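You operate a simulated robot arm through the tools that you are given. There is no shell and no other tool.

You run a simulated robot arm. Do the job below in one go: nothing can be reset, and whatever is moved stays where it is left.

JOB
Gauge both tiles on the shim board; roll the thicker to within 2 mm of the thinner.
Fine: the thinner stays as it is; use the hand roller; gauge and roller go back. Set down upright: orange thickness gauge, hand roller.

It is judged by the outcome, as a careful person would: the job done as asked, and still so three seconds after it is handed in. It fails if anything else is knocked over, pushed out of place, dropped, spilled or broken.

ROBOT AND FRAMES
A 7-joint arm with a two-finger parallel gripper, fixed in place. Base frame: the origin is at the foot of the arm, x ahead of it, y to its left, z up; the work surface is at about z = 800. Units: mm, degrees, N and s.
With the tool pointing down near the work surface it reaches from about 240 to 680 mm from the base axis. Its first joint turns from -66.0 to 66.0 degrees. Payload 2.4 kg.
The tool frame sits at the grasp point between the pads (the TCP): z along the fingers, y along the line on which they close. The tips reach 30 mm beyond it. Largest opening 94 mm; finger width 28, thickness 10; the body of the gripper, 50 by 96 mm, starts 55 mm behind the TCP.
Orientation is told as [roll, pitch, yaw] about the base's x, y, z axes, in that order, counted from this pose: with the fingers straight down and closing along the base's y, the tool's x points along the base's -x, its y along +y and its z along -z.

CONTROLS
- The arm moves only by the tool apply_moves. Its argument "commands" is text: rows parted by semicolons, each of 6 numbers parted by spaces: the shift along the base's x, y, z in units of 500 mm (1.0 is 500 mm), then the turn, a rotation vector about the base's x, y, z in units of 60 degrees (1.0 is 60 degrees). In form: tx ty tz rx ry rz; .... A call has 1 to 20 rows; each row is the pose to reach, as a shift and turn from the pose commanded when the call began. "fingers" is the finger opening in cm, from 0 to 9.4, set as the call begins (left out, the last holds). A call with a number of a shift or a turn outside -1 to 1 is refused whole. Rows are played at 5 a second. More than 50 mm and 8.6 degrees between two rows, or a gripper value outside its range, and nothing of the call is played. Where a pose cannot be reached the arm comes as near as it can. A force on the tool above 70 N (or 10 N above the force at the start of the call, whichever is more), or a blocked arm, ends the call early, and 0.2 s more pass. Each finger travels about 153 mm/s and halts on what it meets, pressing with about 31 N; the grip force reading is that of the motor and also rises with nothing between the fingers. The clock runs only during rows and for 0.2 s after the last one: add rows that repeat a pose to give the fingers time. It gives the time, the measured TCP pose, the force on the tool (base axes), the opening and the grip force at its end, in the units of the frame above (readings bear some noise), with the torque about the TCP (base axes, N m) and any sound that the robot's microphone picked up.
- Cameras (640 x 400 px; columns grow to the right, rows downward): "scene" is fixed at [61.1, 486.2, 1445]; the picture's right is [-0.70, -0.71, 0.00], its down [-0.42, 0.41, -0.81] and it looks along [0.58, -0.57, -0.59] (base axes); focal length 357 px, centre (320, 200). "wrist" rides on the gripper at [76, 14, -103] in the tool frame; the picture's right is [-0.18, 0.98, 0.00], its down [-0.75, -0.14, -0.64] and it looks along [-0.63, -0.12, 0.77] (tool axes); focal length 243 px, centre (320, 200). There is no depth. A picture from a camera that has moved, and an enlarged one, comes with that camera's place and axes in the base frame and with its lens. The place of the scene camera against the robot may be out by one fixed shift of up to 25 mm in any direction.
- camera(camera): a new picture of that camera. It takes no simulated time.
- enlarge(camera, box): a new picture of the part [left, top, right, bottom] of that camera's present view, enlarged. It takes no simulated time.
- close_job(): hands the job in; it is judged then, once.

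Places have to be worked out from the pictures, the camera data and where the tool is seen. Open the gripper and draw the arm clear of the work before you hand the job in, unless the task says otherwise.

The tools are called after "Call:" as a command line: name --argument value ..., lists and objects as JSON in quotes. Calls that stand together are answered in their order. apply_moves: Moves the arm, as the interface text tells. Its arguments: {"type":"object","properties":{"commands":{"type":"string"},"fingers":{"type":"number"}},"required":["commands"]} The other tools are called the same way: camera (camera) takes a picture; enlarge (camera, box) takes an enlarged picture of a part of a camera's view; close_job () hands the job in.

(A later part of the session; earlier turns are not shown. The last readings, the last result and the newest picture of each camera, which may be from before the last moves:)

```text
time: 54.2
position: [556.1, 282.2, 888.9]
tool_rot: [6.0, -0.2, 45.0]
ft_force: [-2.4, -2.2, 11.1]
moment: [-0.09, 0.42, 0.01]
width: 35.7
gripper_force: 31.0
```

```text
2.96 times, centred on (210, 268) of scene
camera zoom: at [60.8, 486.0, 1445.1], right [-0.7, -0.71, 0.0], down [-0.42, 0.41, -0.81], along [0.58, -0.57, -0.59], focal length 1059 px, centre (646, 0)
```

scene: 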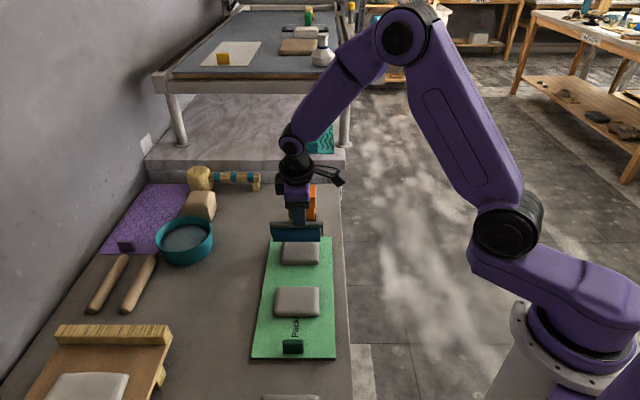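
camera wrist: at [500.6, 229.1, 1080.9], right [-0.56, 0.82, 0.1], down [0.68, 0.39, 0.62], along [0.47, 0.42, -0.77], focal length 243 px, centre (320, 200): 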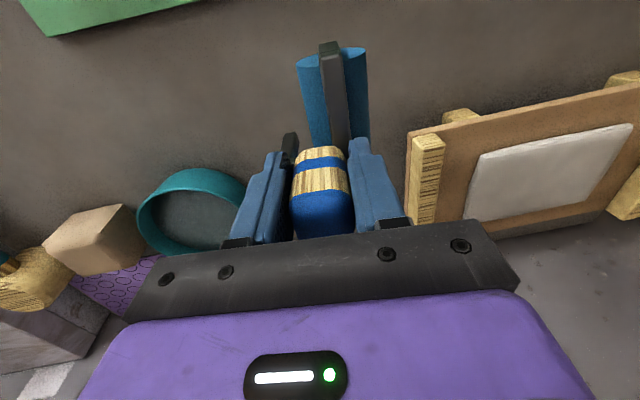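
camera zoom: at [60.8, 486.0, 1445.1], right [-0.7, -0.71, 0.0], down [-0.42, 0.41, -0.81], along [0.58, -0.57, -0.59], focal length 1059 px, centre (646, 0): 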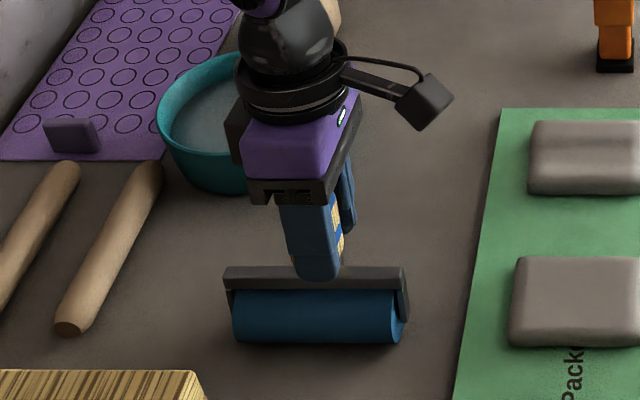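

Contact (about 14 N of load) and the picture matches the original pose. I ease up slightly and release to a moderate opening.

Call:
apply_moves --commands "0 0 0.0015 0 0 0; 0 0 0.0015 0 0 0"

Call:
apply_moves --commands "0 0 0 0 0 0; 0 0 0 0 0 0; 0 0 0 0 0 0" --fingers 6.4

Call:
enlarge --camera "scene" --box '[150, 200, 270, 335]'

Call:
enlarge --camera "wrist" --box '[250, 30, 410, 250]'

```text
time: 54.8
position: [554.8, 283.7, 890.4]
tool_rot: [6.0, -0.1, 45.1]
ft_force: [2.1, 1.2, 3.9]
moment: [0.06, 0.13, -0.03]
width: 35.9
gripper_force: 30.7
```

```text
time: 55.6
position: [554.7, 283.4, 888.4]
tool_rot: [6.0, 0.1, 45.0]
ft_force: [0.3, 0.3, -1.0]
moment: [0.0, 0.02, 0.0]
width: 64.0
gripper_force: 0.2
```

```text
2.96 times, centred on (210, 268) of scene
camera zoom: at [61.1, 486.2, 1445.0], right [-0.7, -0.71, 0.0], down [-0.42, 0.41, -0.81], along [0.58, -0.57, -0.59], focal length 1059 px, centre (646, 0)
```

zoom: 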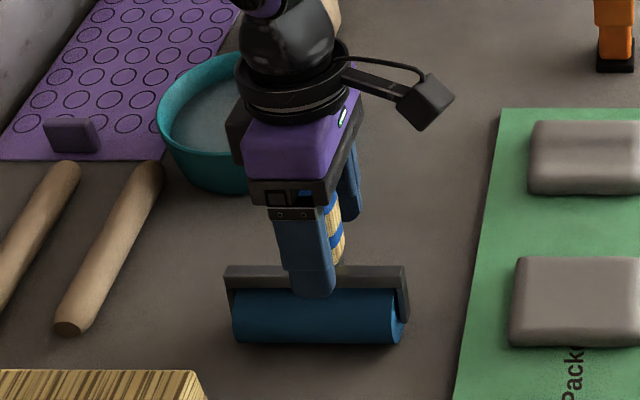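

```text
1.82 times, centred on (330, 140) of wrist
camera zoom: at [498.0, 231.6, 992.3], right [-0.56, 0.82, 0.1], down [0.68, 0.39, 0.62], along [0.47, 0.42, -0.77], focal length 441 px, centre (302, 309)
```

zoom: 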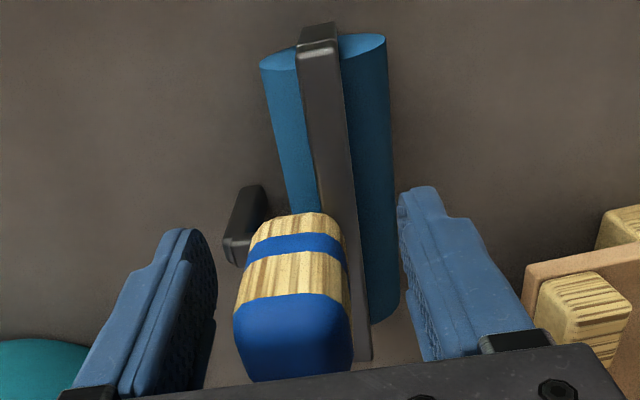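

The roller stands upright on its cylinder and leg. I withdraw along the tool axis, then check its place against the original picture.

Call:
apply_moves --commands "0.0022 -0.0022 0.03 0 0 0; 0.0059 -0.0059 0.08 0 0 0; 0.0104 -0.0104 0.14 0 0 0; 0.0148 -0.0148 0.2 0 0 0; 0.0148 -0.0148 0.2 0 0 0"

Call:
enlarge --camera "scene" --box '[165, 245, 255, 335]'

Call:
camera --camera "wrist"

```text
time: 56.8
position: [562.7, 275.0, 990.9]
tool_rot: [5.9, 0.0, 44.9]
ft_force: [-0.9, -0.2, -0.7]
moment: [0.01, -0.04, -0.01]
width: 63.7
gripper_force: 0.0
```

```text
4.44 times, centred on (210, 290) of scene
camera zoom: at [61.1, 486.2, 1445.0], right [-0.7, -0.71, 0.0], down [-0.42, 0.41, -0.81], along [0.58, -0.57, -0.59], focal length 1588 px, centre (809, -200)
```

zoom: 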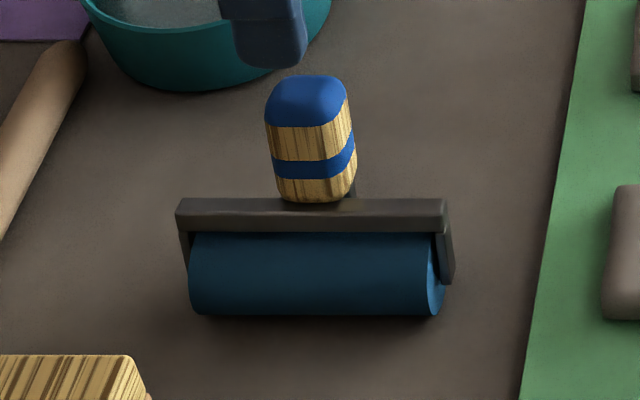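

```text
taken
camera wrist: at [506.2, 224.0, 1092.8], right [-0.56, 0.82, 0.1], down [0.68, 0.39, 0.62], along [0.47, 0.42, -0.78], focal length 243 px, centre (320, 200)
```

wrist: 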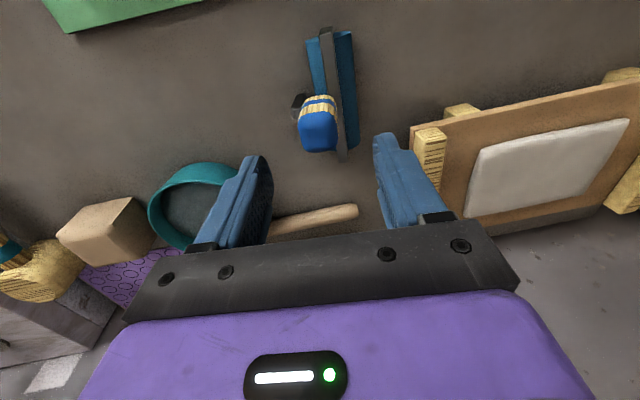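

The roller is back within ~1–2 mm of its original spot, upright. I go back to the gauge to re-measure the rolled tile.

Call:
apply_moves --commands "0.0133 -0.0744 0 -0.0079 -0.0079 0; 0.0265 -0.1489 0 -0.0157 -0.0157 0; 0.0398 -0.2233 0 -0.0236 -0.0236 0; 0.0531 -0.2978 0 -0.0314 -0.0314 0; 0.0663 -0.3722 0 -0.0393 -0.0393 0; 0.0796 -0.4467 0 -0.0471 -0.0471 0; 0.0929 -0.5211 0 -0.055 -0.055 0; 0.1061 -0.5956 -0.005 -0.0628 -0.0628 0; 0.1194 -0.67 -0.009 -0.0707 -0.0707 0; 0.1194 -0.67 -0.009 -0.0707 -0.0707 0" --fingers 9.4

Call:
camera --camera "wrist"

Call:
camera --camera "scene"

```text
time: 59.0
position: [622.9, -59.6, 985.4]
tool_rot: [0.0, 0.1, 45.1]
ft_force: [0.3, -0.9, -0.1]
moment: [-0.02, -0.02, 0.02]
width: 93.9
gripper_force: 0.1
```

```text
taken
camera wrist: at [558.2, -103.7, 1088.2], right [-0.57, 0.82, 0.0], down [0.63, 0.43, 0.64], along [0.53, 0.36, -0.77], focal length 243 px, centre (320, 200)
```

wrist: 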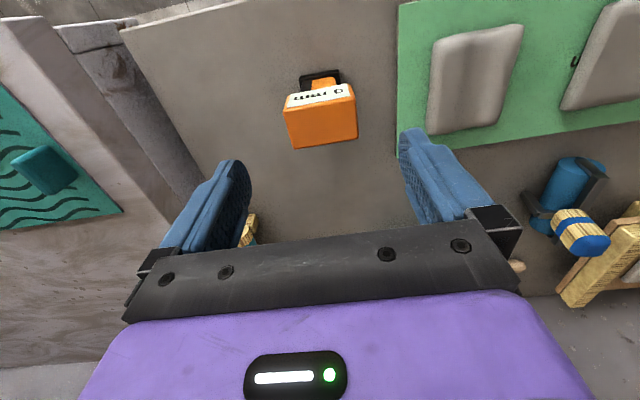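

```text
taken
```

scene: 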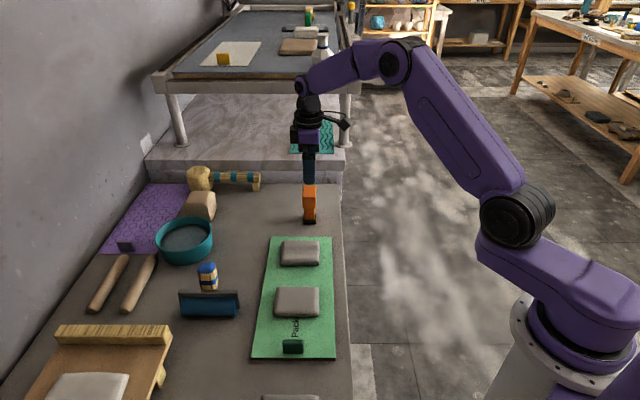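

I take a close look at the rolled tile's surface.

Call:
enlarge --camera "wrist" --box '[400, 10, 560, 150]'

Call:
enlarge --camera "scene" --box '[265, 230, 335, 275]'

Call:
enlarge --camera "scene" --box '[265, 280, 335, 325]'

```text
2.86 times, centred on (480, 80) of wrist
camera zoom: at [558.2, -103.7, 1088.2], right [-0.57, 0.82, 0.0], down [0.63, 0.43, 0.64], along [0.53, 0.36, -0.77], focal length 693 px, centre (-137, 543)
```

zoom: 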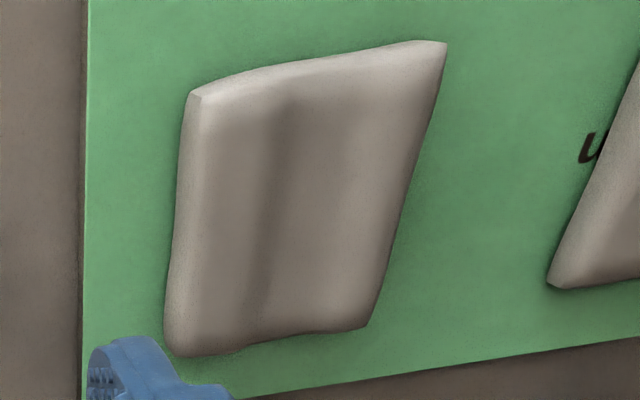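

```text
8.89 times, centred on (300, 252) of scene
camera zoom: at [61.1, 486.2, 1445.0], right [-0.7, -0.71, 0.0], down [-0.42, 0.41, -0.81], along [0.58, -0.57, -0.59], focal length 3177 px, centre (498, -267)
```

zoom: 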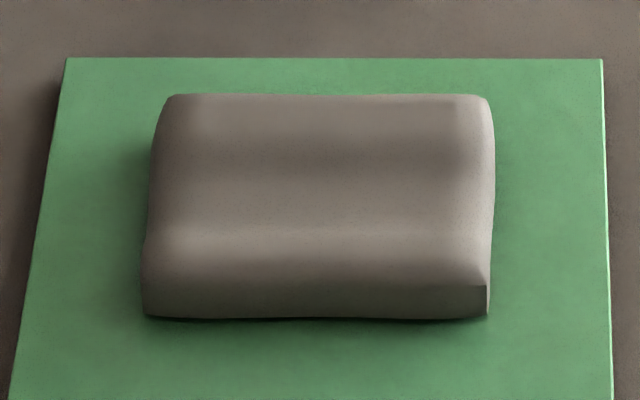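

```text
8.89 times, centred on (300, 302) of scene
camera zoom: at [61.1, 486.2, 1445.0], right [-0.7, -0.71, 0.0], down [-0.42, 0.41, -0.81], along [0.58, -0.57, -0.59], focal length 3177 px, centre (498, -711)
```

zoom: 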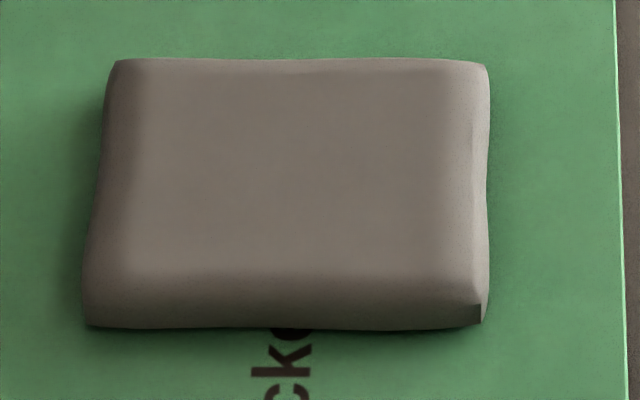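

The rolling left a groove at the centre with higher clay at both ends, so the tile must be rolled evenly over its whole length. I return to the roller, matching its backward lean this time.

Call:
apply_moves --commands "-0.0133 0.0744 0.009 0.0079 0.0079 0; -0.0265 0.1489 0.009 0.0157 0.0157 0; -0.0398 0.2233 0.009 0.0236 0.0236 0; -0.0531 0.2978 0.009 0.0314 0.0314 0; -0.0663 0.3722 0.009 0.0393 0.0393 0; -0.0796 0.4467 0.009 0.0471 0.0471 0; -0.0929 0.5211 0.009 0.055 0.055 0; -0.1061 0.5956 0.009 0.0628 0.0628 0; -0.1194 0.67 0.009 0.0707 0.0707 0; -0.1194 0.67 0.009 0.0707 0.0707 0" --fingers 9.4

Call:
camera --camera "wrist"

```text
time: 61.2
position: [562.6, 276.3, 988.4]
tool_rot: [6.0, 0.0, 45.0]
ft_force: [-0.3, -0.1, -0.2]
moment: [-0.01, -0.02, 0.06]
width: 94.0
gripper_force: 0.1
```

```text
taken
camera wrist: at [504.7, 224.9, 1091.0], right [-0.56, 0.82, 0.1], down [0.68, 0.39, 0.62], along [0.47, 0.42, -0.77], focal length 243 px, centre (320, 200)
```

wrist: 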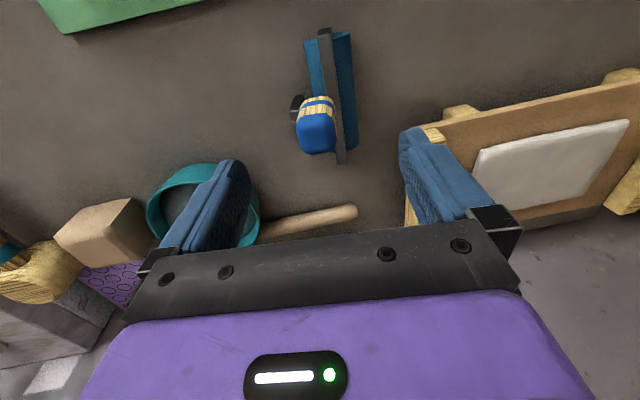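

The released handle leans a bit more (~8.5°) than my tool. I tilt to match and descend along the handle axis to a checkpoint.

Call:
apply_moves --commands "0.0098 -0.0098 -0.002 0.0295 0.0295 0; 0.0035 -0.0035 -0.062 0.0295 0.0295 0; -0.0028 0.0028 -0.122 0.0295 0.0295 0; -0.0074 0.0074 -0.165 0.0295 0.0295 0; -0.0074 0.0074 -0.165 0.0295 0.0295 0"

Call:
enlarge --camera "wrist" --box '[220, 30, 440, 250]'

Call:
enlarge --camera "scene" --box '[150, 200, 270, 335]'

```text
time: 62.4
position: [556.3, 279.8, 907.2]
tool_rot: [8.6, 0.0, 45.1]
ft_force: [0.5, 0.7, -0.3]
moment: [-0.02, 0.04, 0.01]
width: 94.0
gripper_force: 0.0
```

```text
1.82 times, centred on (330, 140) of wrist
camera zoom: at [503.7, 224.6, 1009.5], right [-0.56, 0.82, 0.15], down [0.7, 0.37, 0.61], along [0.45, 0.44, -0.78], focal length 441 px, centre (302, 309)
```

zoom: 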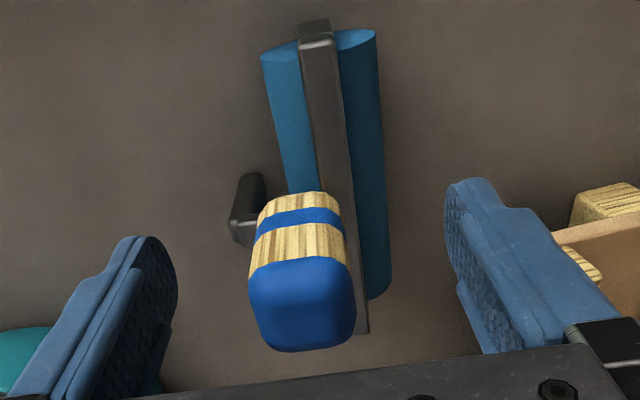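

```text
2.96 times, centred on (210, 268) of scene
camera zoom: at [61.1, 486.2, 1445.0], right [-0.7, -0.71, 0.0], down [-0.42, 0.41, -0.81], along [0.58, -0.57, -0.59], focal length 1059 px, centre (646, 0)
```

zoom: 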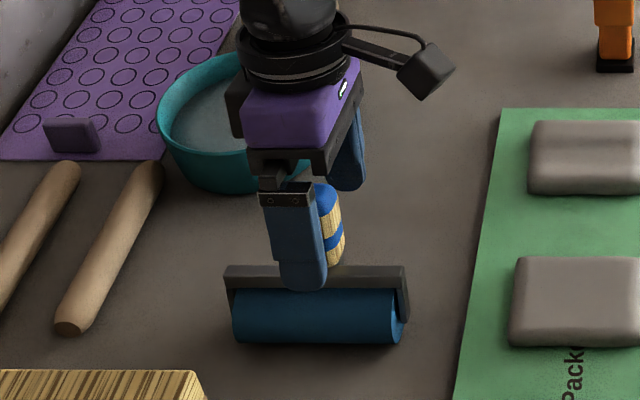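

Handle and tool are aligned. I go down the last 17 mm and close.

Call:
apply_moves --commands "-0.002 0.002 -0.018 0 0 0; -0.0038 0.0038 -0.035 0 0 0; -0.0038 0.0038 -0.035 0 0 0"

Call:
apply_moves --commands "0 0 0 0 0 0; 0 0 0 0 0 0; 0 0 0 0 0 0; 0 0 0 0 0 0" --fingers 1.0

Call:
enlarge --camera "wrist" --box '[220, 30, 440, 250]'

Call:
enlarge --camera "scene" --box '[150, 200, 270, 335]'

```text
time: 63.2
position: [557.0, 281.3, 888.7]
tool_rot: [8.4, 0.0, 44.9]
ft_force: [0.7, 0.9, -0.2]
moment: [0.0, 0.0, 0.0]
width: 93.9
gripper_force: 0.0
```

```text
time: 64.2
position: [556.1, 282.0, 889.1]
tool_rot: [8.5, 0.0, 45.0]
ft_force: [0.7, -0.6, 0.4]
moment: [0.04, -0.01, -0.03]
width: 35.7
gripper_force: 31.5
```

```text
1.82 times, centred on (330, 140) of wrist
camera zoom: at [502.7, 226.6, 992.6], right [-0.56, 0.82, 0.15], down [0.7, 0.37, 0.61], along [0.45, 0.44, -0.78], focal length 441 px, centre (302, 309)
```

zoom: 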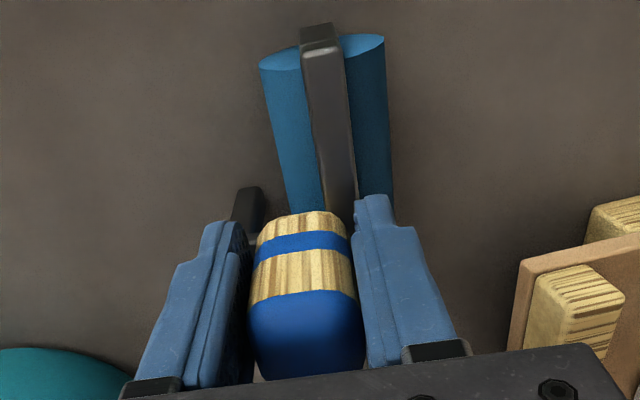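

```text
2.96 times, centred on (210, 268) of scene
camera zoom: at [61.1, 486.2, 1445.0], right [-0.7, -0.71, 0.0], down [-0.42, 0.41, -0.81], along [0.58, -0.57, -0.59], focal length 1059 px, centre (646, 0)
```

zoom: 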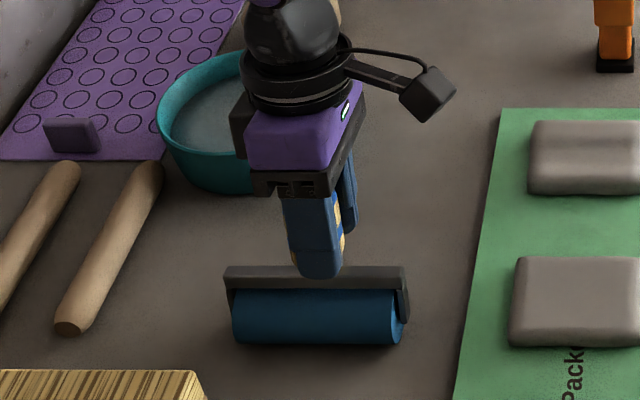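

The grip was clean with no disturbance. I lift and carry the roller to above the tile's −e1 half (still high), tilting to +13°.

Call:
apply_moves --commands "0 0 0.02 0 0 0; 0 0 0.07 0 0 0; 0 0 0.12 0 0 0; 0 0 0.167 0 0 0; -0.0057 -0.0678 0.167 -0.0362 -0.0362 0; -0.0113 -0.1357 0.167 -0.0724 -0.0724 0; -0.017 -0.2035 0.167 -0.1086 -0.1086 0; -0.0226 -0.2713 0.167 -0.1448 -0.1448 0; -0.0283 -0.3391 0.167 -0.181 -0.181 0; -0.0339 -0.407 0.155 -0.2172 -0.2172 0; -0.0396 -0.4748 0.141 -0.2534 -0.2534 0; -0.0396 -0.4748 0.141 -0.2534 -0.2534 0"

Call:
camera --camera "wrist"

Call:
enlarge --camera "scene" --box '[250, 190, 350, 280]'

```text
time: 66.8
position: [535.7, 43.3, 960.1]
tool_rot: [-13.0, 0.0, 45.2]
ft_force: [-0.1, -0.4, -3.6]
moment: [0.01, 0.0, 0.01]
width: 35.9
gripper_force: 31.2
```

```text
taken
camera wrist: at [455.1, 15.2, 1055.6], right [-0.55, 0.81, -0.22], down [0.53, 0.54, 0.66], along [0.65, 0.24, -0.72], focal length 243 px, centre (320, 200)
```

wrist: 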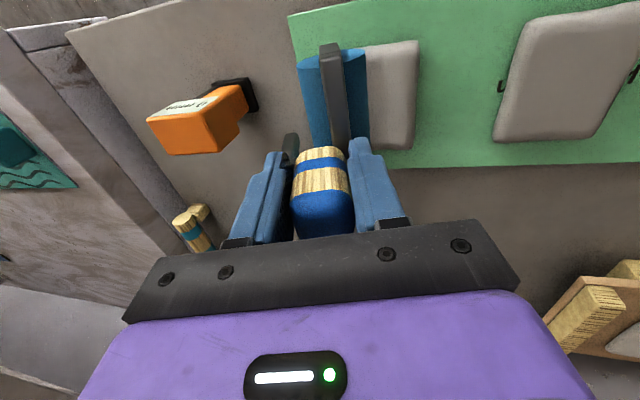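

```text
4.44 times, centred on (300, 235) of scene
camera zoom: at [61.2, 486.2, 1445.0], right [-0.7, -0.71, 0.0], down [-0.42, 0.41, -0.81], along [0.58, -0.57, -0.59], focal length 1588 px, centre (409, 44)
```

zoom: 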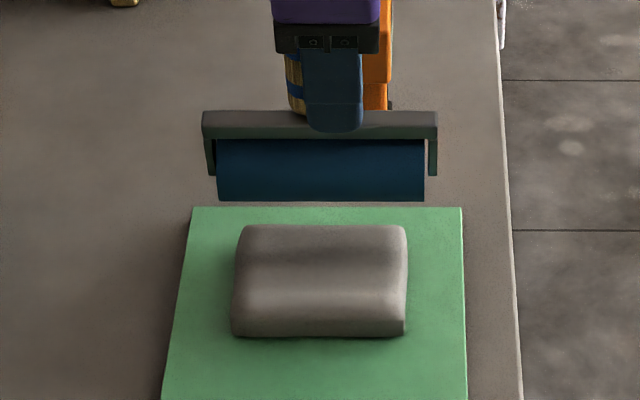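

The surface view is clear: the back (−e1) band and the front ridge are still high. I lower to just above contact at the back part.

Call:
apply_moves --commands "0 0 -0.03 0 0 0; 0 0 -0.055 0 0 0; 0 0 -0.07 0 0 0; 0 0 -0.07 0 0 0"

Call:
apply_moves --commands "0 0 -0.003 0 0 0; 0 0 -0.003 0 0 0"

Call:
apply_moves --commands "0 0 -0.002 0 0 0; 0 0 -0.002 0 0 0"

```text
time: 67.8
position: [535.4, 43.1, 923.9]
tool_rot: [-13.0, 0.0, 45.0]
ft_force: [0.0, -0.7, -3.5]
moment: [0.01, 0.03, -0.01]
width: 35.8
gripper_force: 31.2
```

```text
time: 68.4
position: [536.1, 43.9, 922.7]
tool_rot: [-13.0, 0.0, 45.1]
ft_force: [0.5, 0.0, -2.0]
moment: [0.0, 0.02, -0.01]
width: 35.9
gripper_force: 31.6
```

```text
time: 69.0
position: [537.7, 43.3, 922.5]
tool_rot: [-13.0, -0.1, 45.1]
ft_force: [0.2, -0.8, -2.9]
moment: [-0.01, 0.0, 0.02]
width: 35.7
gripper_force: 30.7
```

Call:
apply_moves --commands "0 0 -0.0015 0 0 0; 0 0 -0.0015 0 0 0"

Call:
apply_moves --commands "0 0 -0.001 0 0 0; 0 0 -0.001 0 0 0"

```text
time: 69.6
position: [537.2, 43.5, 921.9]
tool_rot: [-13.1, -0.1, 45.1]
ft_force: [-0.2, -1.2, -2.9]
moment: [-0.01, 0.03, -0.01]
width: 36.0
gripper_force: 30.9
```

```text
time: 70.2
position: [536.6, 43.9, 922.4]
tool_rot: [-13.0, 0.0, 45.0]
ft_force: [0.3, 0.2, -2.9]
moment: [-0.06, -0.01, 0.0]
width: 35.8
gripper_force: 31.1
```

Call:
apply_moves --commands "0 0 -0.001 0 0 0; 0 0 -0.001 0 0 0"

Call:
apply_moves --commands "0 0 -0.001 0 0 0; 0 0 -0.001 0 0 0"

Call:
enlarge --camera "scene" --box '[250, 190, 350, 280]'

```text
time: 70.8
position: [536.7, 43.3, 921.3]
tool_rot: [-13.0, -0.1, 45.0]
ft_force: [-0.3, 0.6, 2.9]
moment: [-0.07, 0.01, -0.01]
width: 36.0
gripper_force: 31.1
```

```text
time: 71.4
position: [537.2, 43.3, 920.0]
tool_rot: [-13.1, -0.1, 45.0]
ft_force: [-1.9, -2.1, 14.6]
moment: [-0.13, 0.12, -0.01]
width: 35.7
gripper_force: 31.0
```

```text
4.44 times, centred on (300, 235) of scene
camera zoom: at [60.8, 486.1, 1445.1], right [-0.7, -0.71, 0.0], down [-0.42, 0.41, -0.81], along [0.58, -0.57, -0.59], focal length 1588 px, centre (409, 44)
```

zoom: 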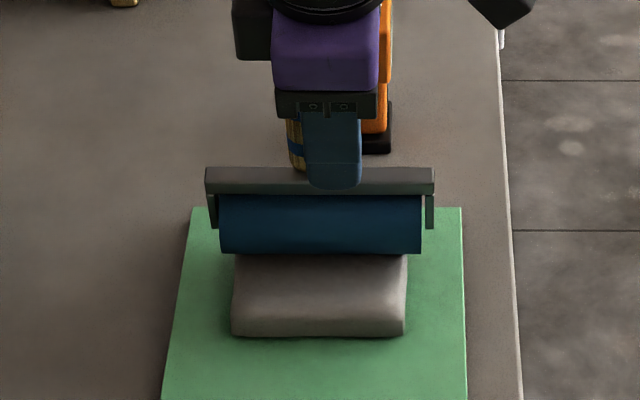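

Contact begins at z≈921.0 at the back vs 919.3 in the groove (about 1.7 mm higher). With ~17 N load I roll the back half: −e1 to its edge, then forward to the groove and back.

Call:
apply_moves --commands "0.0071 -0.0071 0 0 0 0; 0.0142 -0.0142 0 0 0 0; 0.0071 -0.0071 0 0 0 0; 0 0 0 0 0 0; -0.0071 0.0071 0 0 0 0; -0.0142 0.0142 0 0 0 0; -0.0212 0.0212 0 0 0 0; -0.0142 0.0142 0 0 0 0; -0.0071 0.0071 0 0 0 0; 0 0 0 0 0 0"

Call:
enlarge --camera "scene" --box '[250, 190, 350, 280]'

```text
time: 73.6
position: [537.6, 43.5, 920.4]
tool_rot: [-13.1, -0.1, 45.0]
ft_force: [0.5, 0.0, -3.3]
moment: [0.0, 0.02, -0.01]
width: 35.9
gripper_force: 30.6
```

```text
4.44 times, centred on (300, 235) of scene
camera zoom: at [61.1, 486.2, 1445.0], right [-0.7, -0.71, 0.0], down [-0.42, 0.41, -0.81], along [0.58, -0.57, -0.59], focal length 1588 px, centre (409, 44)
```

zoom: 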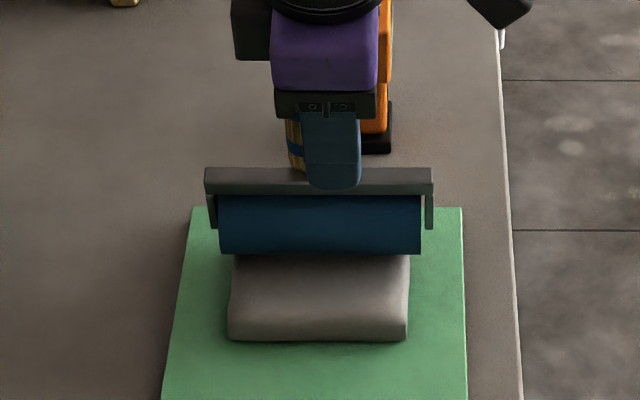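

Contact is lost again at this height — the back has come down. I step down to find its new height.

Call:
apply_moves --commands "0 0 -0.001 0 0 0; 0 0 -0.001 0 0 0"

Call:
apply_moves --commands "0 0 -0.001 0 0 0; 0 0 -0.001 0 0 0"

Call:
apply_moves --commands "0 0 -0.001 0 0 0; 0 0 -0.001 0 0 0"

```text
time: 74.2
position: [536.2, 43.8, 920.9]
tool_rot: [-13.1, 0.0, 45.0]
ft_force: [-0.3, -0.6, -2.9]
moment: [-0.03, 0.0, -0.03]
width: 35.6
gripper_force: 30.9
```

```text
time: 74.8
position: [536.7, 43.6, 918.7]
tool_rot: [-13.0, 0.0, 44.9]
ft_force: [-0.1, -0.5, -1.9]
moment: [0.03, 0.0, -0.04]
width: 35.7
gripper_force: 30.5
```

```text
time: 75.4
position: [536.6, 44.8, 918.6]
tool_rot: [-12.9, -0.1, 45.0]
ft_force: [0.8, -0.5, -1.1]
moment: [0.05, -0.04, -0.06]
width: 35.7
gripper_force: 30.9
```

Call:
apply_moves --commands "0 0 -0.001 0 0 0; 0 0 -0.001 0 0 0"

Call:
enlarge --camera "scene" --box '[250, 190, 350, 280]'

```text
time: 76.0
position: [535.9, 43.8, 919.2]
tool_rot: [-13.1, 0.0, 44.9]
ft_force: [-0.9, -0.7, 9.9]
moment: [-0.16, 0.1, -0.05]
width: 35.5
gripper_force: 30.7
```

```text
4.44 times, centred on (300, 235) of scene
camera zoom: at [60.9, 486.2, 1445.0], right [-0.7, -0.71, 0.0], down [-0.42, 0.41, -0.81], along [0.58, -0.57, -0.59], focal length 1588 px, centre (409, 44)
```

zoom: 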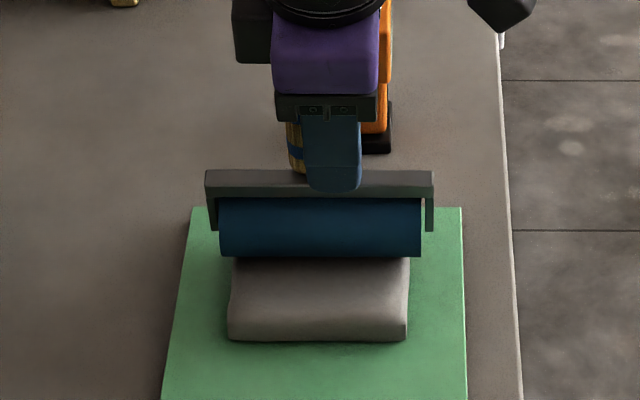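

The back is now ~2.2 mm lower (about 15.8 mm). Next I lift 5 mm and move to the front ridge near the +e1 edge.

Call:
apply_moves --commands "0 0 0.01 0 0 0; -0.0222 0.0222 0.01 0 0 0; -0.0443 0.0443 0.01 0 0 0; -0.0637 0.0637 0.01 0 0 0; -0.0637 0.0637 0.01 0 0 0"

Call:
apply_moves --commands "0 0 -0.002 0 0 0; 0 0 -0.003 0 0 0; 0 0 -0.003 0 0 0"

Call:
enlarge --camera "scene" --box '[250, 190, 350, 280]'

```text
time: 77.2
position: [504.9, 75.9, 922.8]
tool_rot: [-13.0, 0.0, 45.1]
ft_force: [0.8, -0.5, -3.0]
moment: [0.0, 0.03, 0.01]
width: 35.6
gripper_force: 31.0
```

```text
time: 78.0
position: [505.5, 75.8, 921.7]
tool_rot: [-13.0, 0.1, 45.0]
ft_force: [-0.3, -0.3, -3.3]
moment: [-0.05, 0.04, 0.01]
width: 35.9
gripper_force: 31.0
```

```text
4.44 times, centred on (300, 235) of scene
camera zoom: at [61.1, 486.2, 1445.0], right [-0.7, -0.71, 0.0], down [-0.42, 0.41, -0.81], along [0.58, -0.57, -0.59], focal length 1588 px, centre (409, 44)
```

zoom: 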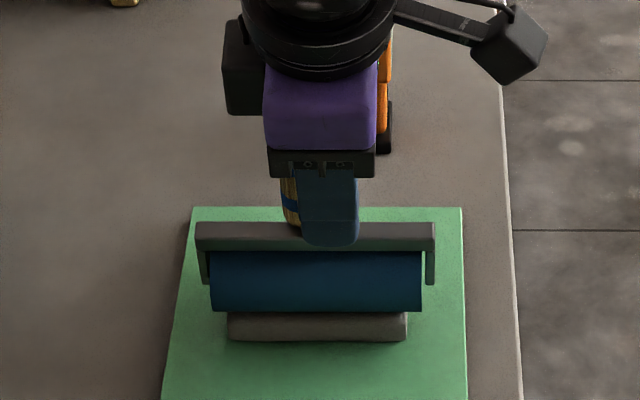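

Call:
apply_moves --commands "0 0 -0.0015 0 0 0; 0 0 -0.0015 0 0 0"

Call:
apply_moves --commands "0 0 -0.0015 0 0 0; 0 0 -0.0015 0 0 0"

Call:
apply_moves --commands "0 0 -0.001 0 0 0; 0 0 -0.001 0 0 0"

```text
time: 78.6
position: [504.7, 75.4, 919.8]
tool_rot: [-13.0, 0.1, 44.9]
ft_force: [-0.1, 0.5, -2.9]
moment: [-0.02, 0.0, -0.01]
width: 35.6
gripper_force: 30.6
```

```text
time: 79.2
position: [504.1, 75.0, 921.2]
tool_rot: [-13.0, 0.0, 45.0]
ft_force: [-0.2, -0.4, -3.3]
moment: [-0.02, 0.0, 0.0]
width: 36.0
gripper_force: 30.6
```

```text
time: 79.8
position: [504.8, 75.3, 919.4]
tool_rot: [-12.9, 0.0, 45.0]
ft_force: [1.1, -0.7, -2.9]
moment: [-0.02, 0.06, 0.0]
width: 35.8
gripper_force: 30.9
```

Call:
apply_moves --commands "0 0 -0.001 0 0 0; 0 0 -0.001 0 0 0"

Call:
apply_moves --commands "0 0 -0.001 0 0 0; 0 0 -0.001 0 0 0"

Call:
enlarge --camera "scene" --box '[250, 190, 350, 280]'

```text
time: 80.4
position: [503.9, 76.3, 918.9]
tool_rot: [-13.1, 0.0, 45.0]
ft_force: [0.4, 0.0, -2.9]
moment: [0.0, 0.02, 0.0]
width: 35.9
gripper_force: 30.7
```

```text
time: 81.0
position: [504.6, 76.3, 920.1]
tool_rot: [-13.0, 0.0, 44.9]
ft_force: [-0.4, -1.2, 0.3]
moment: [0.05, 0.01, -0.01]
width: 35.9
gripper_force: 30.7
```

```text
4.44 times, centred on (300, 235) of scene
camera zoom: at [61.1, 486.2, 1445.0], right [-0.7, -0.71, 0.0], down [-0.42, 0.41, -0.81], along [0.58, -0.57, -0.59], focal length 1588 px, centre (409, 44)
```

zoom: 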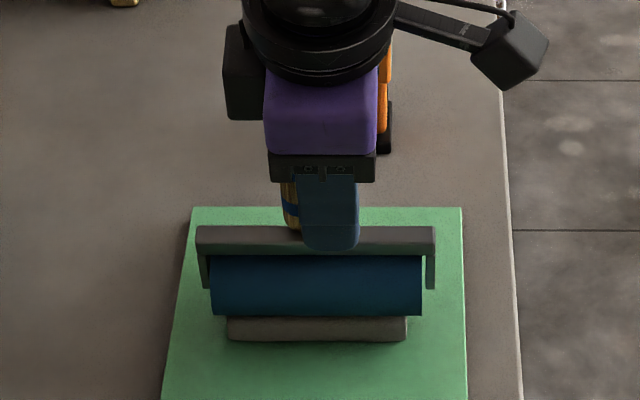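

Front and back now have the same contact height (~918.8), so the tile may be thinner overall than I think. I stop rolling here, return the roller home and regauge.

Call:
apply_moves --commands "0 0 0.02 0 0 0; 0 0 0.07 0 0 0; 0 0 0.12 0 0 0; 0.0148 0.0587 0.12 0.0362 0.0362 0; 0.0295 0.1175 0.12 0.0724 0.0724 0; 0.0443 0.1762 0.12 0.1086 0.1086 0; 0.059 0.2349 0.12 0.1448 0.1448 0; 0.0738 0.2936 0.12 0.181 0.181 0; 0.0885 0.3524 0.12 0.2172 0.2172 0; 0.1033 0.4111 0.12 0.2534 0.2534 0; 0.1033 0.4111 0.12 0.2534 0.2534 0"

Call:
enlarge --camera "scene" --box '[265, 230, 335, 275]'

Call:
enlarge --camera "scene" --box '[150, 200, 270, 335]'

```text
time: 83.4
position: [557.6, 281.6, 978.5]
tool_rot: [8.5, -0.1, 45.1]
ft_force: [-0.3, -0.5, -2.5]
moment: [-0.03, 0.01, 0.01]
width: 36.0
gripper_force: 31.2
```

```text
8.89 times, centred on (300, 252) of scene
camera zoom: at [61.1, 486.2, 1445.0], right [-0.7, -0.71, 0.0], down [-0.42, 0.41, -0.81], along [0.58, -0.57, -0.59], focal length 3177 px, centre (498, -267)
```

zoom: 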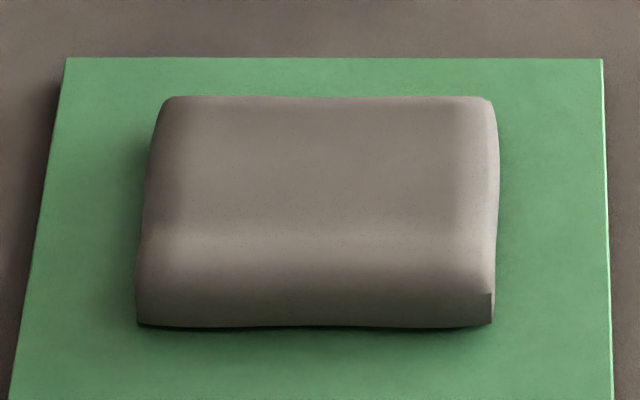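

```text
2.96 times, centred on (210, 268) of scene
camera zoom: at [61.1, 486.2, 1445.0], right [-0.7, -0.71, 0.0], down [-0.42, 0.41, -0.81], along [0.58, -0.57, -0.59], focal length 1059 px, centre (646, 0)
```

zoom: 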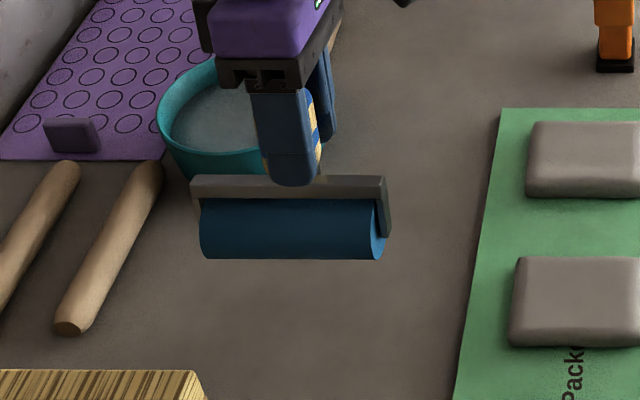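

The back now looks even; a slight ridge remains near the front. I set the roller down at its home: down to ~3 mm above, then touch.

Call:
apply_moves --commands "0 0 -0.06 0 0 0; 0 0 -0.12 0 0 0; 0 0 -0.155 0 0 0; 0 0 -0.17 0 0 0; 0 0 -0.17 0 0 0"

Call:
apply_moves --commands "0 0 -0.003 0 0 0; 0 0 -0.005 0 0 0; 0 0 -0.005 0 0 0"

Call:
enlarge --camera "scene" --box '[150, 200, 270, 335]'

```text
time: 84.6
position: [555.7, 281.1, 893.7]
tool_rot: [8.5, 0.0, 45.0]
ft_force: [-0.3, -0.3, -3.1]
moment: [-0.04, -0.01, -0.01]
width: 35.9
gripper_force: 30.5
```

```text
time: 85.4
position: [556.5, 280.7, 890.3]
tool_rot: [8.5, 0.0, 45.1]
ft_force: [0.0, -0.1, -2.4]
moment: [-0.02, -0.01, -0.01]
width: 35.8
gripper_force: 31.2
```

```text
2.96 times, centred on (210, 268) of scene
camera zoom: at [61.1, 486.2, 1445.0], right [-0.7, -0.71, 0.0], down [-0.42, 0.41, -0.81], along [0.58, -0.57, -0.59], focal length 1059 px, centre (646, 0)
```

zoom: 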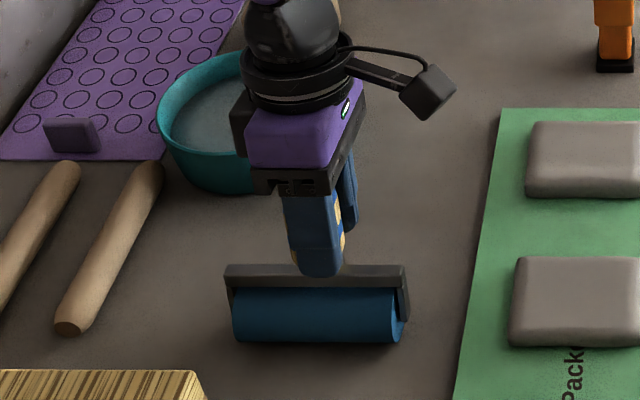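

Call:
apply_moves --commands "0 0 -0.002 0 0 0; 0 0 -0.003 0 0 0; 0 0 -0.003 0 0 0"

Call:
apply_moves --commands "0 0 -0.001 0 0 0; 0 0 -0.001 0 0 0"

```text
time: 86.2
position: [556.8, 281.6, 889.4]
tool_rot: [8.5, 0.0, 45.0]
ft_force: [-1.8, -1.7, 3.1]
moment: [0.1, 0.01, 0.07]
width: 35.8
gripper_force: 30.7
```

```text
time: 86.8
position: [555.8, 282.1, 889.0]
tool_rot: [8.5, 0.1, 45.0]
ft_force: [-4.3, -5.5, 11.8]
moment: [0.07, 0.33, 0.05]
width: 35.8
gripper_force: 31.3
```

Table contact at z≈890 (14.8 N load). I ease up, release, and back away along the handle axis.

Call:
apply_moves --commands "0 0 0.001 0 0 0; 0 0 0.001 0 0 0"

Call:
apply_moves --commands "0 0 0 0 0 0; 0 0 0 0 0 0; 0 0 0 0 0 0" --fingers 6.4

Call:
apply_moves --commands "0.0032 -0.0032 0.03 0 0 0; 0.0085 -0.0085 0.08 0 0 0; 0.0148 -0.0148 0.14 0 0 0; 0.0211 -0.0211 0.2 0 0 0; 0.0211 -0.0211 0.2 0 0 0"

Call:
enlarge --camera "scene" --box '[165, 245, 255, 335]'

Call:
camera --camera "wrist"

```text
time: 87.4
position: [556.6, 281.8, 889.1]
tool_rot: [8.5, -0.1, 45.0]
ft_force: [-4.6, -3.6, 11.4]
moment: [0.2, 0.14, 0.04]
width: 35.9
gripper_force: 30.7
```

```text
time: 88.2
position: [555.9, 280.7, 889.4]
tool_rot: [8.5, 0.0, 45.0]
ft_force: [-0.1, -0.3, -0.2]
moment: [0.0, 0.01, 0.01]
width: 64.1
gripper_force: 0.1
```

```text
time: 89.4
position: [565.8, 270.6, 990.7]
tool_rot: [8.4, 0.0, 45.0]
ft_force: [0.4, 0.6, 0.0]
moment: [0.02, 0.0, -0.02]
width: 63.9
gripper_force: 0.1
```

```text
4.44 times, centred on (210, 290) of scene
camera zoom: at [61.1, 486.2, 1445.0], right [-0.7, -0.71, 0.0], down [-0.42, 0.41, -0.81], along [0.58, -0.57, -0.59], focal length 1588 px, centre (809, -200)
```

zoom: 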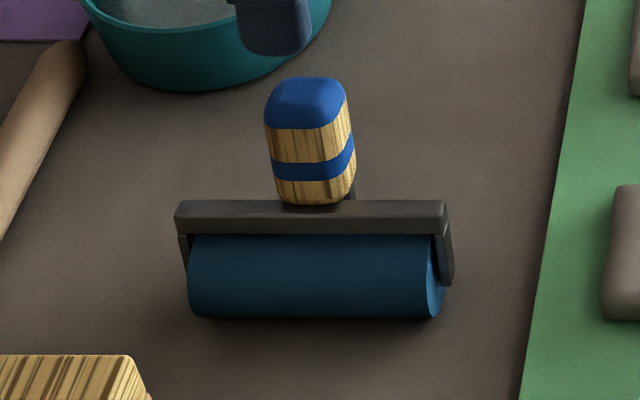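

```text
taken
camera wrist: at [512.2, 216.4, 1094.1], right [-0.56, 0.82, 0.15], down [0.7, 0.37, 0.61], along [0.45, 0.44, -0.78], focal length 243 px, centre (320, 200)
```

wrist: 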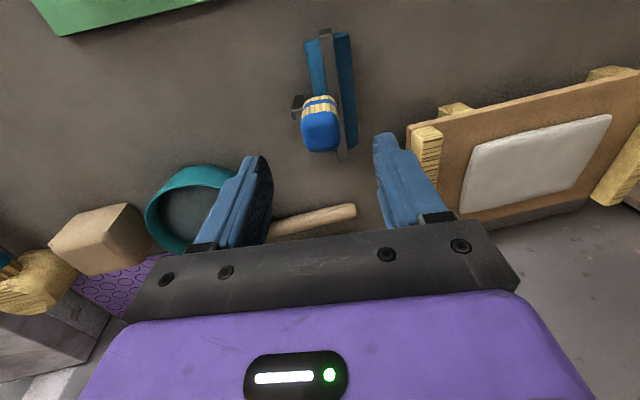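

The roller stands upright at home within ~3 mm. Now to the gauge to re-measure.

Call:
apply_moves --commands "0.0122 -0.0733 0 -0.0111 -0.0111 0; 0.0243 -0.1467 0 -0.0223 -0.0223 0; 0.0365 -0.22 0 -0.0334 -0.0334 0; 0.0487 -0.2934 0 -0.0445 -0.0445 0; 0.0608 -0.3667 0 -0.0557 -0.0557 0; 0.073 -0.44 0 -0.0668 -0.0668 0; 0.0852 -0.5134 0 -0.0779 -0.0779 0; 0.0973 -0.5867 -0.005 -0.0891 -0.0891 0; 0.1095 -0.6601 -0.0095 -0.1002 -0.1002 0; 0.1095 -0.6601 -0.0095 -0.1002 -0.1002 0" --fingers 9.4

Call:
camera --camera "wrist"

```text
time: 91.6
position: [621.5, -59.6, 984.9]
tool_rot: [0.0, 0.0, 45.2]
ft_force: [-0.7, 0.4, -0.4]
moment: [0.0, -0.01, 0.0]
width: 93.8
gripper_force: 0.0
```

```text
taken
camera wrist: at [557.3, -103.7, 1087.2], right [-0.57, 0.82, 0.0], down [0.63, 0.43, 0.64], along [0.53, 0.36, -0.77], focal length 243 px, centre (320, 200)
```

wrist: 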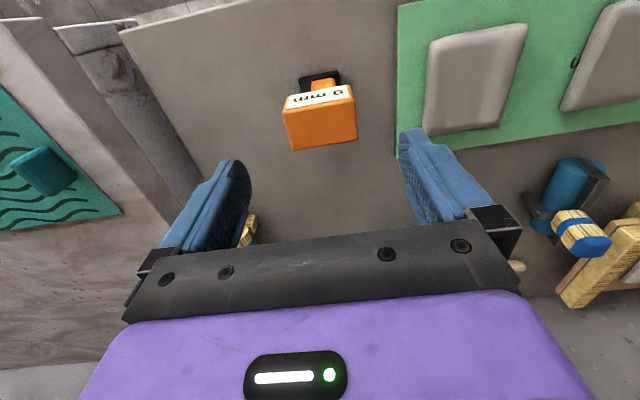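

The gauge is centred below. I descend, close on its head and check.

Call:
apply_moves --commands "0 0 -0.06 0 0 0; 0 0 -0.12 0 0 0; 0 0 -0.17 0 0 0; 0 0 -0.21 0 0 0; 0 0 -0.21 0 0 0"

Call:
apply_moves --commands "0 0 0 0 0 0; 0 0 0 0 0 0; 0 0 0 0 0 0" --fingers 3.5

Call:
enlarge --camera "wrist" --box '[200, 90, 440, 250]'

```text
time: 92.8
position: [621.5, -59.8, 881.7]
tool_rot: [0.1, -0.1, 45.1]
ft_force: [-0.6, 0.6, -0.8]
moment: [0.03, 0.01, 0.03]
width: 93.9
gripper_force: 0.2
```

```text
time: 93.6
position: [620.6, -60.1, 881.1]
tool_rot: [0.0, 0.0, 44.9]
ft_force: [-0.4, 0.4, 0.8]
moment: [0.03, 0.01, -0.04]
width: 61.6
gripper_force: 31.1
```

```text
2.50 times, centred on (320, 170) of wrist
camera zoom: at [556.6, -103.2, 982.6], right [-0.57, 0.82, 0.0], down [0.63, 0.43, 0.64], along [0.53, 0.36, -0.77], focal length 606 px, centre (320, 275)
```

zoom: 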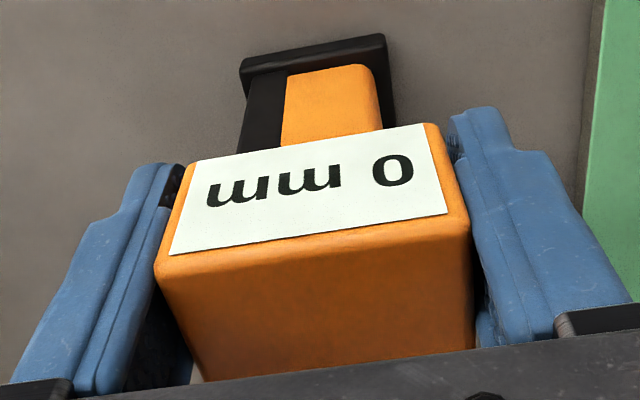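

Gripped. I lift and carry it over the rolled tile.

Call:
apply_moves --commands "0 0 0.02 0 0 0; 0 0 0.07 0 0 0; 0 0 0.14 0 0 0; -0.0473 0.0605 0.14 0 0 0; -0.0945 0.121 0.14 0 0 0; -0.1418 0.1815 0.14 0 0 0; -0.189 0.242 0.14 0 0 0; -0.189 0.242 0.1 0 0 0; -0.189 0.242 0.07 0 0 0; -0.189 0.242 0.07 0 0 0"

Call:
enlarge --camera "wrist" --box '[220, 20, 420, 220]'

Call:
enlarge --camera "scene" --box '[260, 200, 350, 270]'

```text
time: 95.8
position: [525.9, 62.4, 915.4]
tool_rot: [0.0, 0.1, 45.1]
ft_force: [0.0, 0.0, -0.2]
moment: [-0.01, -0.03, 0.0]
width: 61.8
gripper_force: 31.2
```

```text
2.00 times, centred on (320, 120) of wrist
camera zoom: at [461.0, 18.2, 1017.2], right [-0.57, 0.82, 0.0], down [0.63, 0.43, 0.64], along [0.53, 0.36, -0.77], focal length 485 px, centre (320, 360)
```

zoom: 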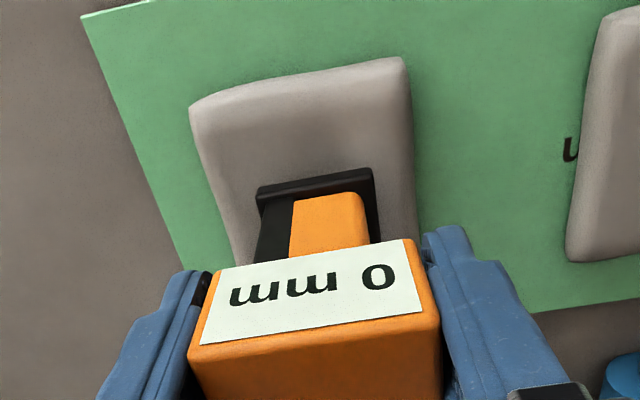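

```text
5.71 times, centred on (305, 235) of scene
camera zoom: at [61.1, 486.2, 1445.0], right [-0.7, -0.71, 0.0], down [-0.42, 0.41, -0.81], along [0.58, -0.57, -0.59], focal length 2042 px, centre (406, 0)
```

zoom: 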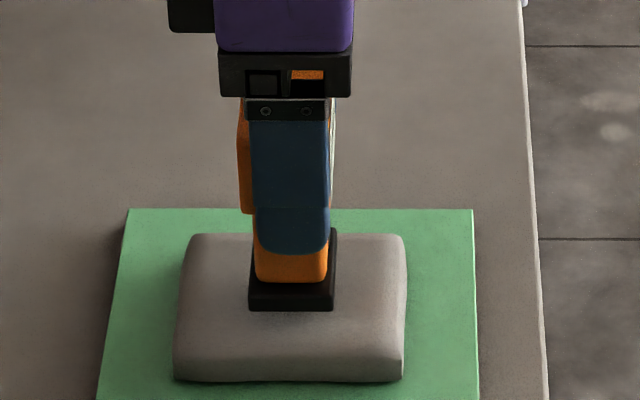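

Centred above the rolled tile. I step down toward it.

Call:
apply_moves --commands "0 0 -0.005 0 0 0; 0 0 -0.01 0 0 0; 0 0 -0.01 0 0 0"

Call:
enlarge --camera "wrist" --box '[220, 20, 420, 220]'

```text
time: 96.6
position: [526.2, 61.1, 910.1]
tool_rot: [0.1, 0.0, 45.0]
ft_force: [-0.4, 0.1, -0.7]
moment: [0.0, 0.02, 0.02]
width: 61.8
gripper_force: 31.6
```

```text
2.00 times, centred on (320, 120) of wrist
camera zoom: at [462.2, 17.9, 1011.9], right [-0.57, 0.82, 0.0], down [0.63, 0.43, 0.64], along [0.53, 0.36, -0.77], focal length 485 px, centre (320, 360)
```

zoom: 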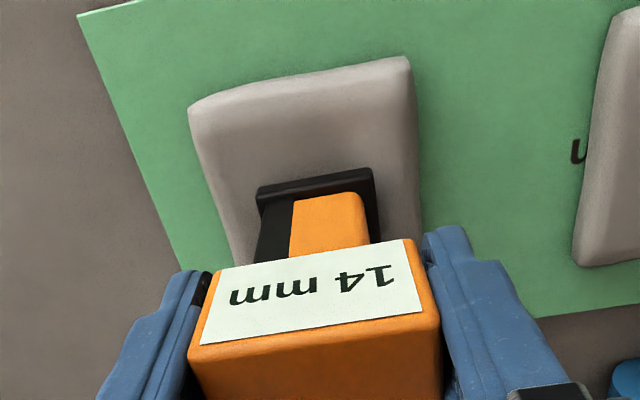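

The gauge reads 14 mm — same as the thinner. I lower on to touch for a firm confirmation.

Call:
apply_moves --commands "0 0 -0.004 0 0 0; 0 0 -0.007 0 0 0; 0 0 -0.007 0 0 0"

Call:
apply_moves --commands "0 0 -0.003 0 0 0; 0 0 -0.003 0 0 0"

Call:
enlarge --camera "wrist" --box '[220, 20, 420, 220]'

```text
time: 97.4
position: [526.7, 61.5, 907.9]
tool_rot: [0.0, 0.0, 45.0]
ft_force: [0.8, -0.1, -0.1]
moment: [0.02, 0.01, 0.01]
width: 61.9
gripper_force: 30.7
```

```text
time: 98.0
position: [527.3, 61.1, 906.2]
tool_rot: [0.0, 0.0, 45.1]
ft_force: [-4.2, 0.8, 7.9]
moment: [0.08, 0.19, 0.06]
width: 62.0
gripper_force: 30.7
```

```text
2.00 times, centred on (320, 120) of wrist
camera zoom: at [462.7, 17.7, 1007.3], right [-0.57, 0.82, 0.0], down [0.63, 0.43, 0.64], along [0.53, 0.36, -0.77], focal length 485 px, centre (320, 360)
```

zoom: 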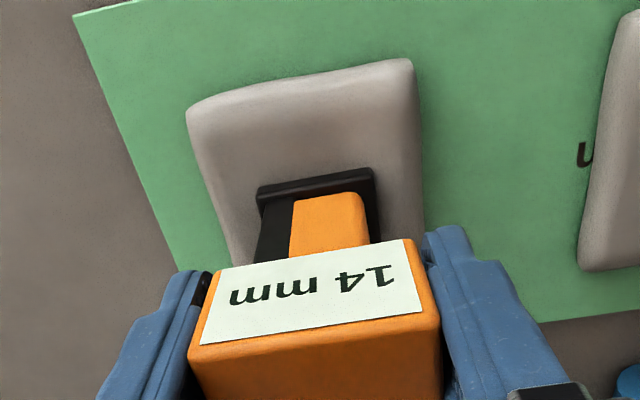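

Firm contact also reads 14 mm, equal to the thinner tile. I lift and, for completeness, touch the gauge gently on the near tile too, since the first reading there was taken just before full contact.

Call:
apply_moves --commands "0 0 0.01 0 0 0; 0 0 0.04 0 0 0; 0 0 0.09 0 0 0; -0.0513 0.0493 0.09 0 0 0; -0.1025 0.0985 0.09 0 0 0; -0.1538 0.1478 0.09 0 0 0; -0.205 0.197 0.09 0 0 0; -0.205 0.197 0.05 0 0 0; -0.205 0.197 0.015 0 0 0; -0.205 0.197 0.015 0 0 0"

Call:
enlarge --camera "wrist" --box '[220, 20, 420, 220]'

Call:
enlarge --camera "scene" --box '[250, 225, 350, 330]'

```text
time: 100.2
position: [425.0, 160.1, 912.3]
tool_rot: [0.0, 0.0, 45.0]
ft_force: [-0.5, -0.3, -0.2]
moment: [0.04, -0.04, 0.02]
width: 61.7
gripper_force: 31.5
```

```text
2.00 times, centred on (320, 120) of wrist
camera zoom: at [360.5, 116.6, 1014.1], right [-0.57, 0.82, 0.0], down [0.63, 0.43, 0.64], along [0.53, 0.36, -0.77], focal length 485 px, centre (320, 360)
```

zoom: 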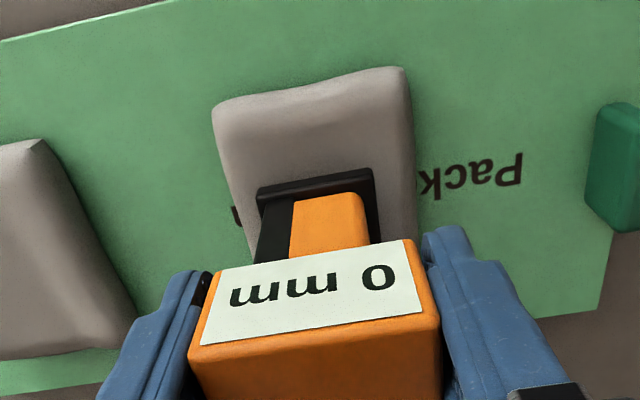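

```text
3.81 times, centred on (300, 278) of scene
camera zoom: at [61.1, 486.2, 1445.0], right [-0.7, -0.71, 0.0], down [-0.42, 0.41, -0.81], along [0.58, -0.57, -0.59], focal length 1361 px, centre (396, -95)
```

zoom: 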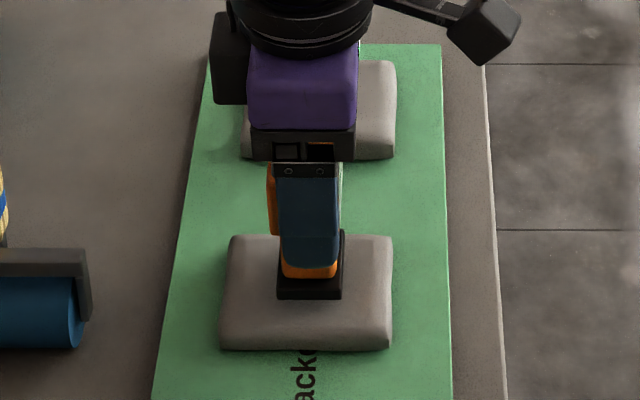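

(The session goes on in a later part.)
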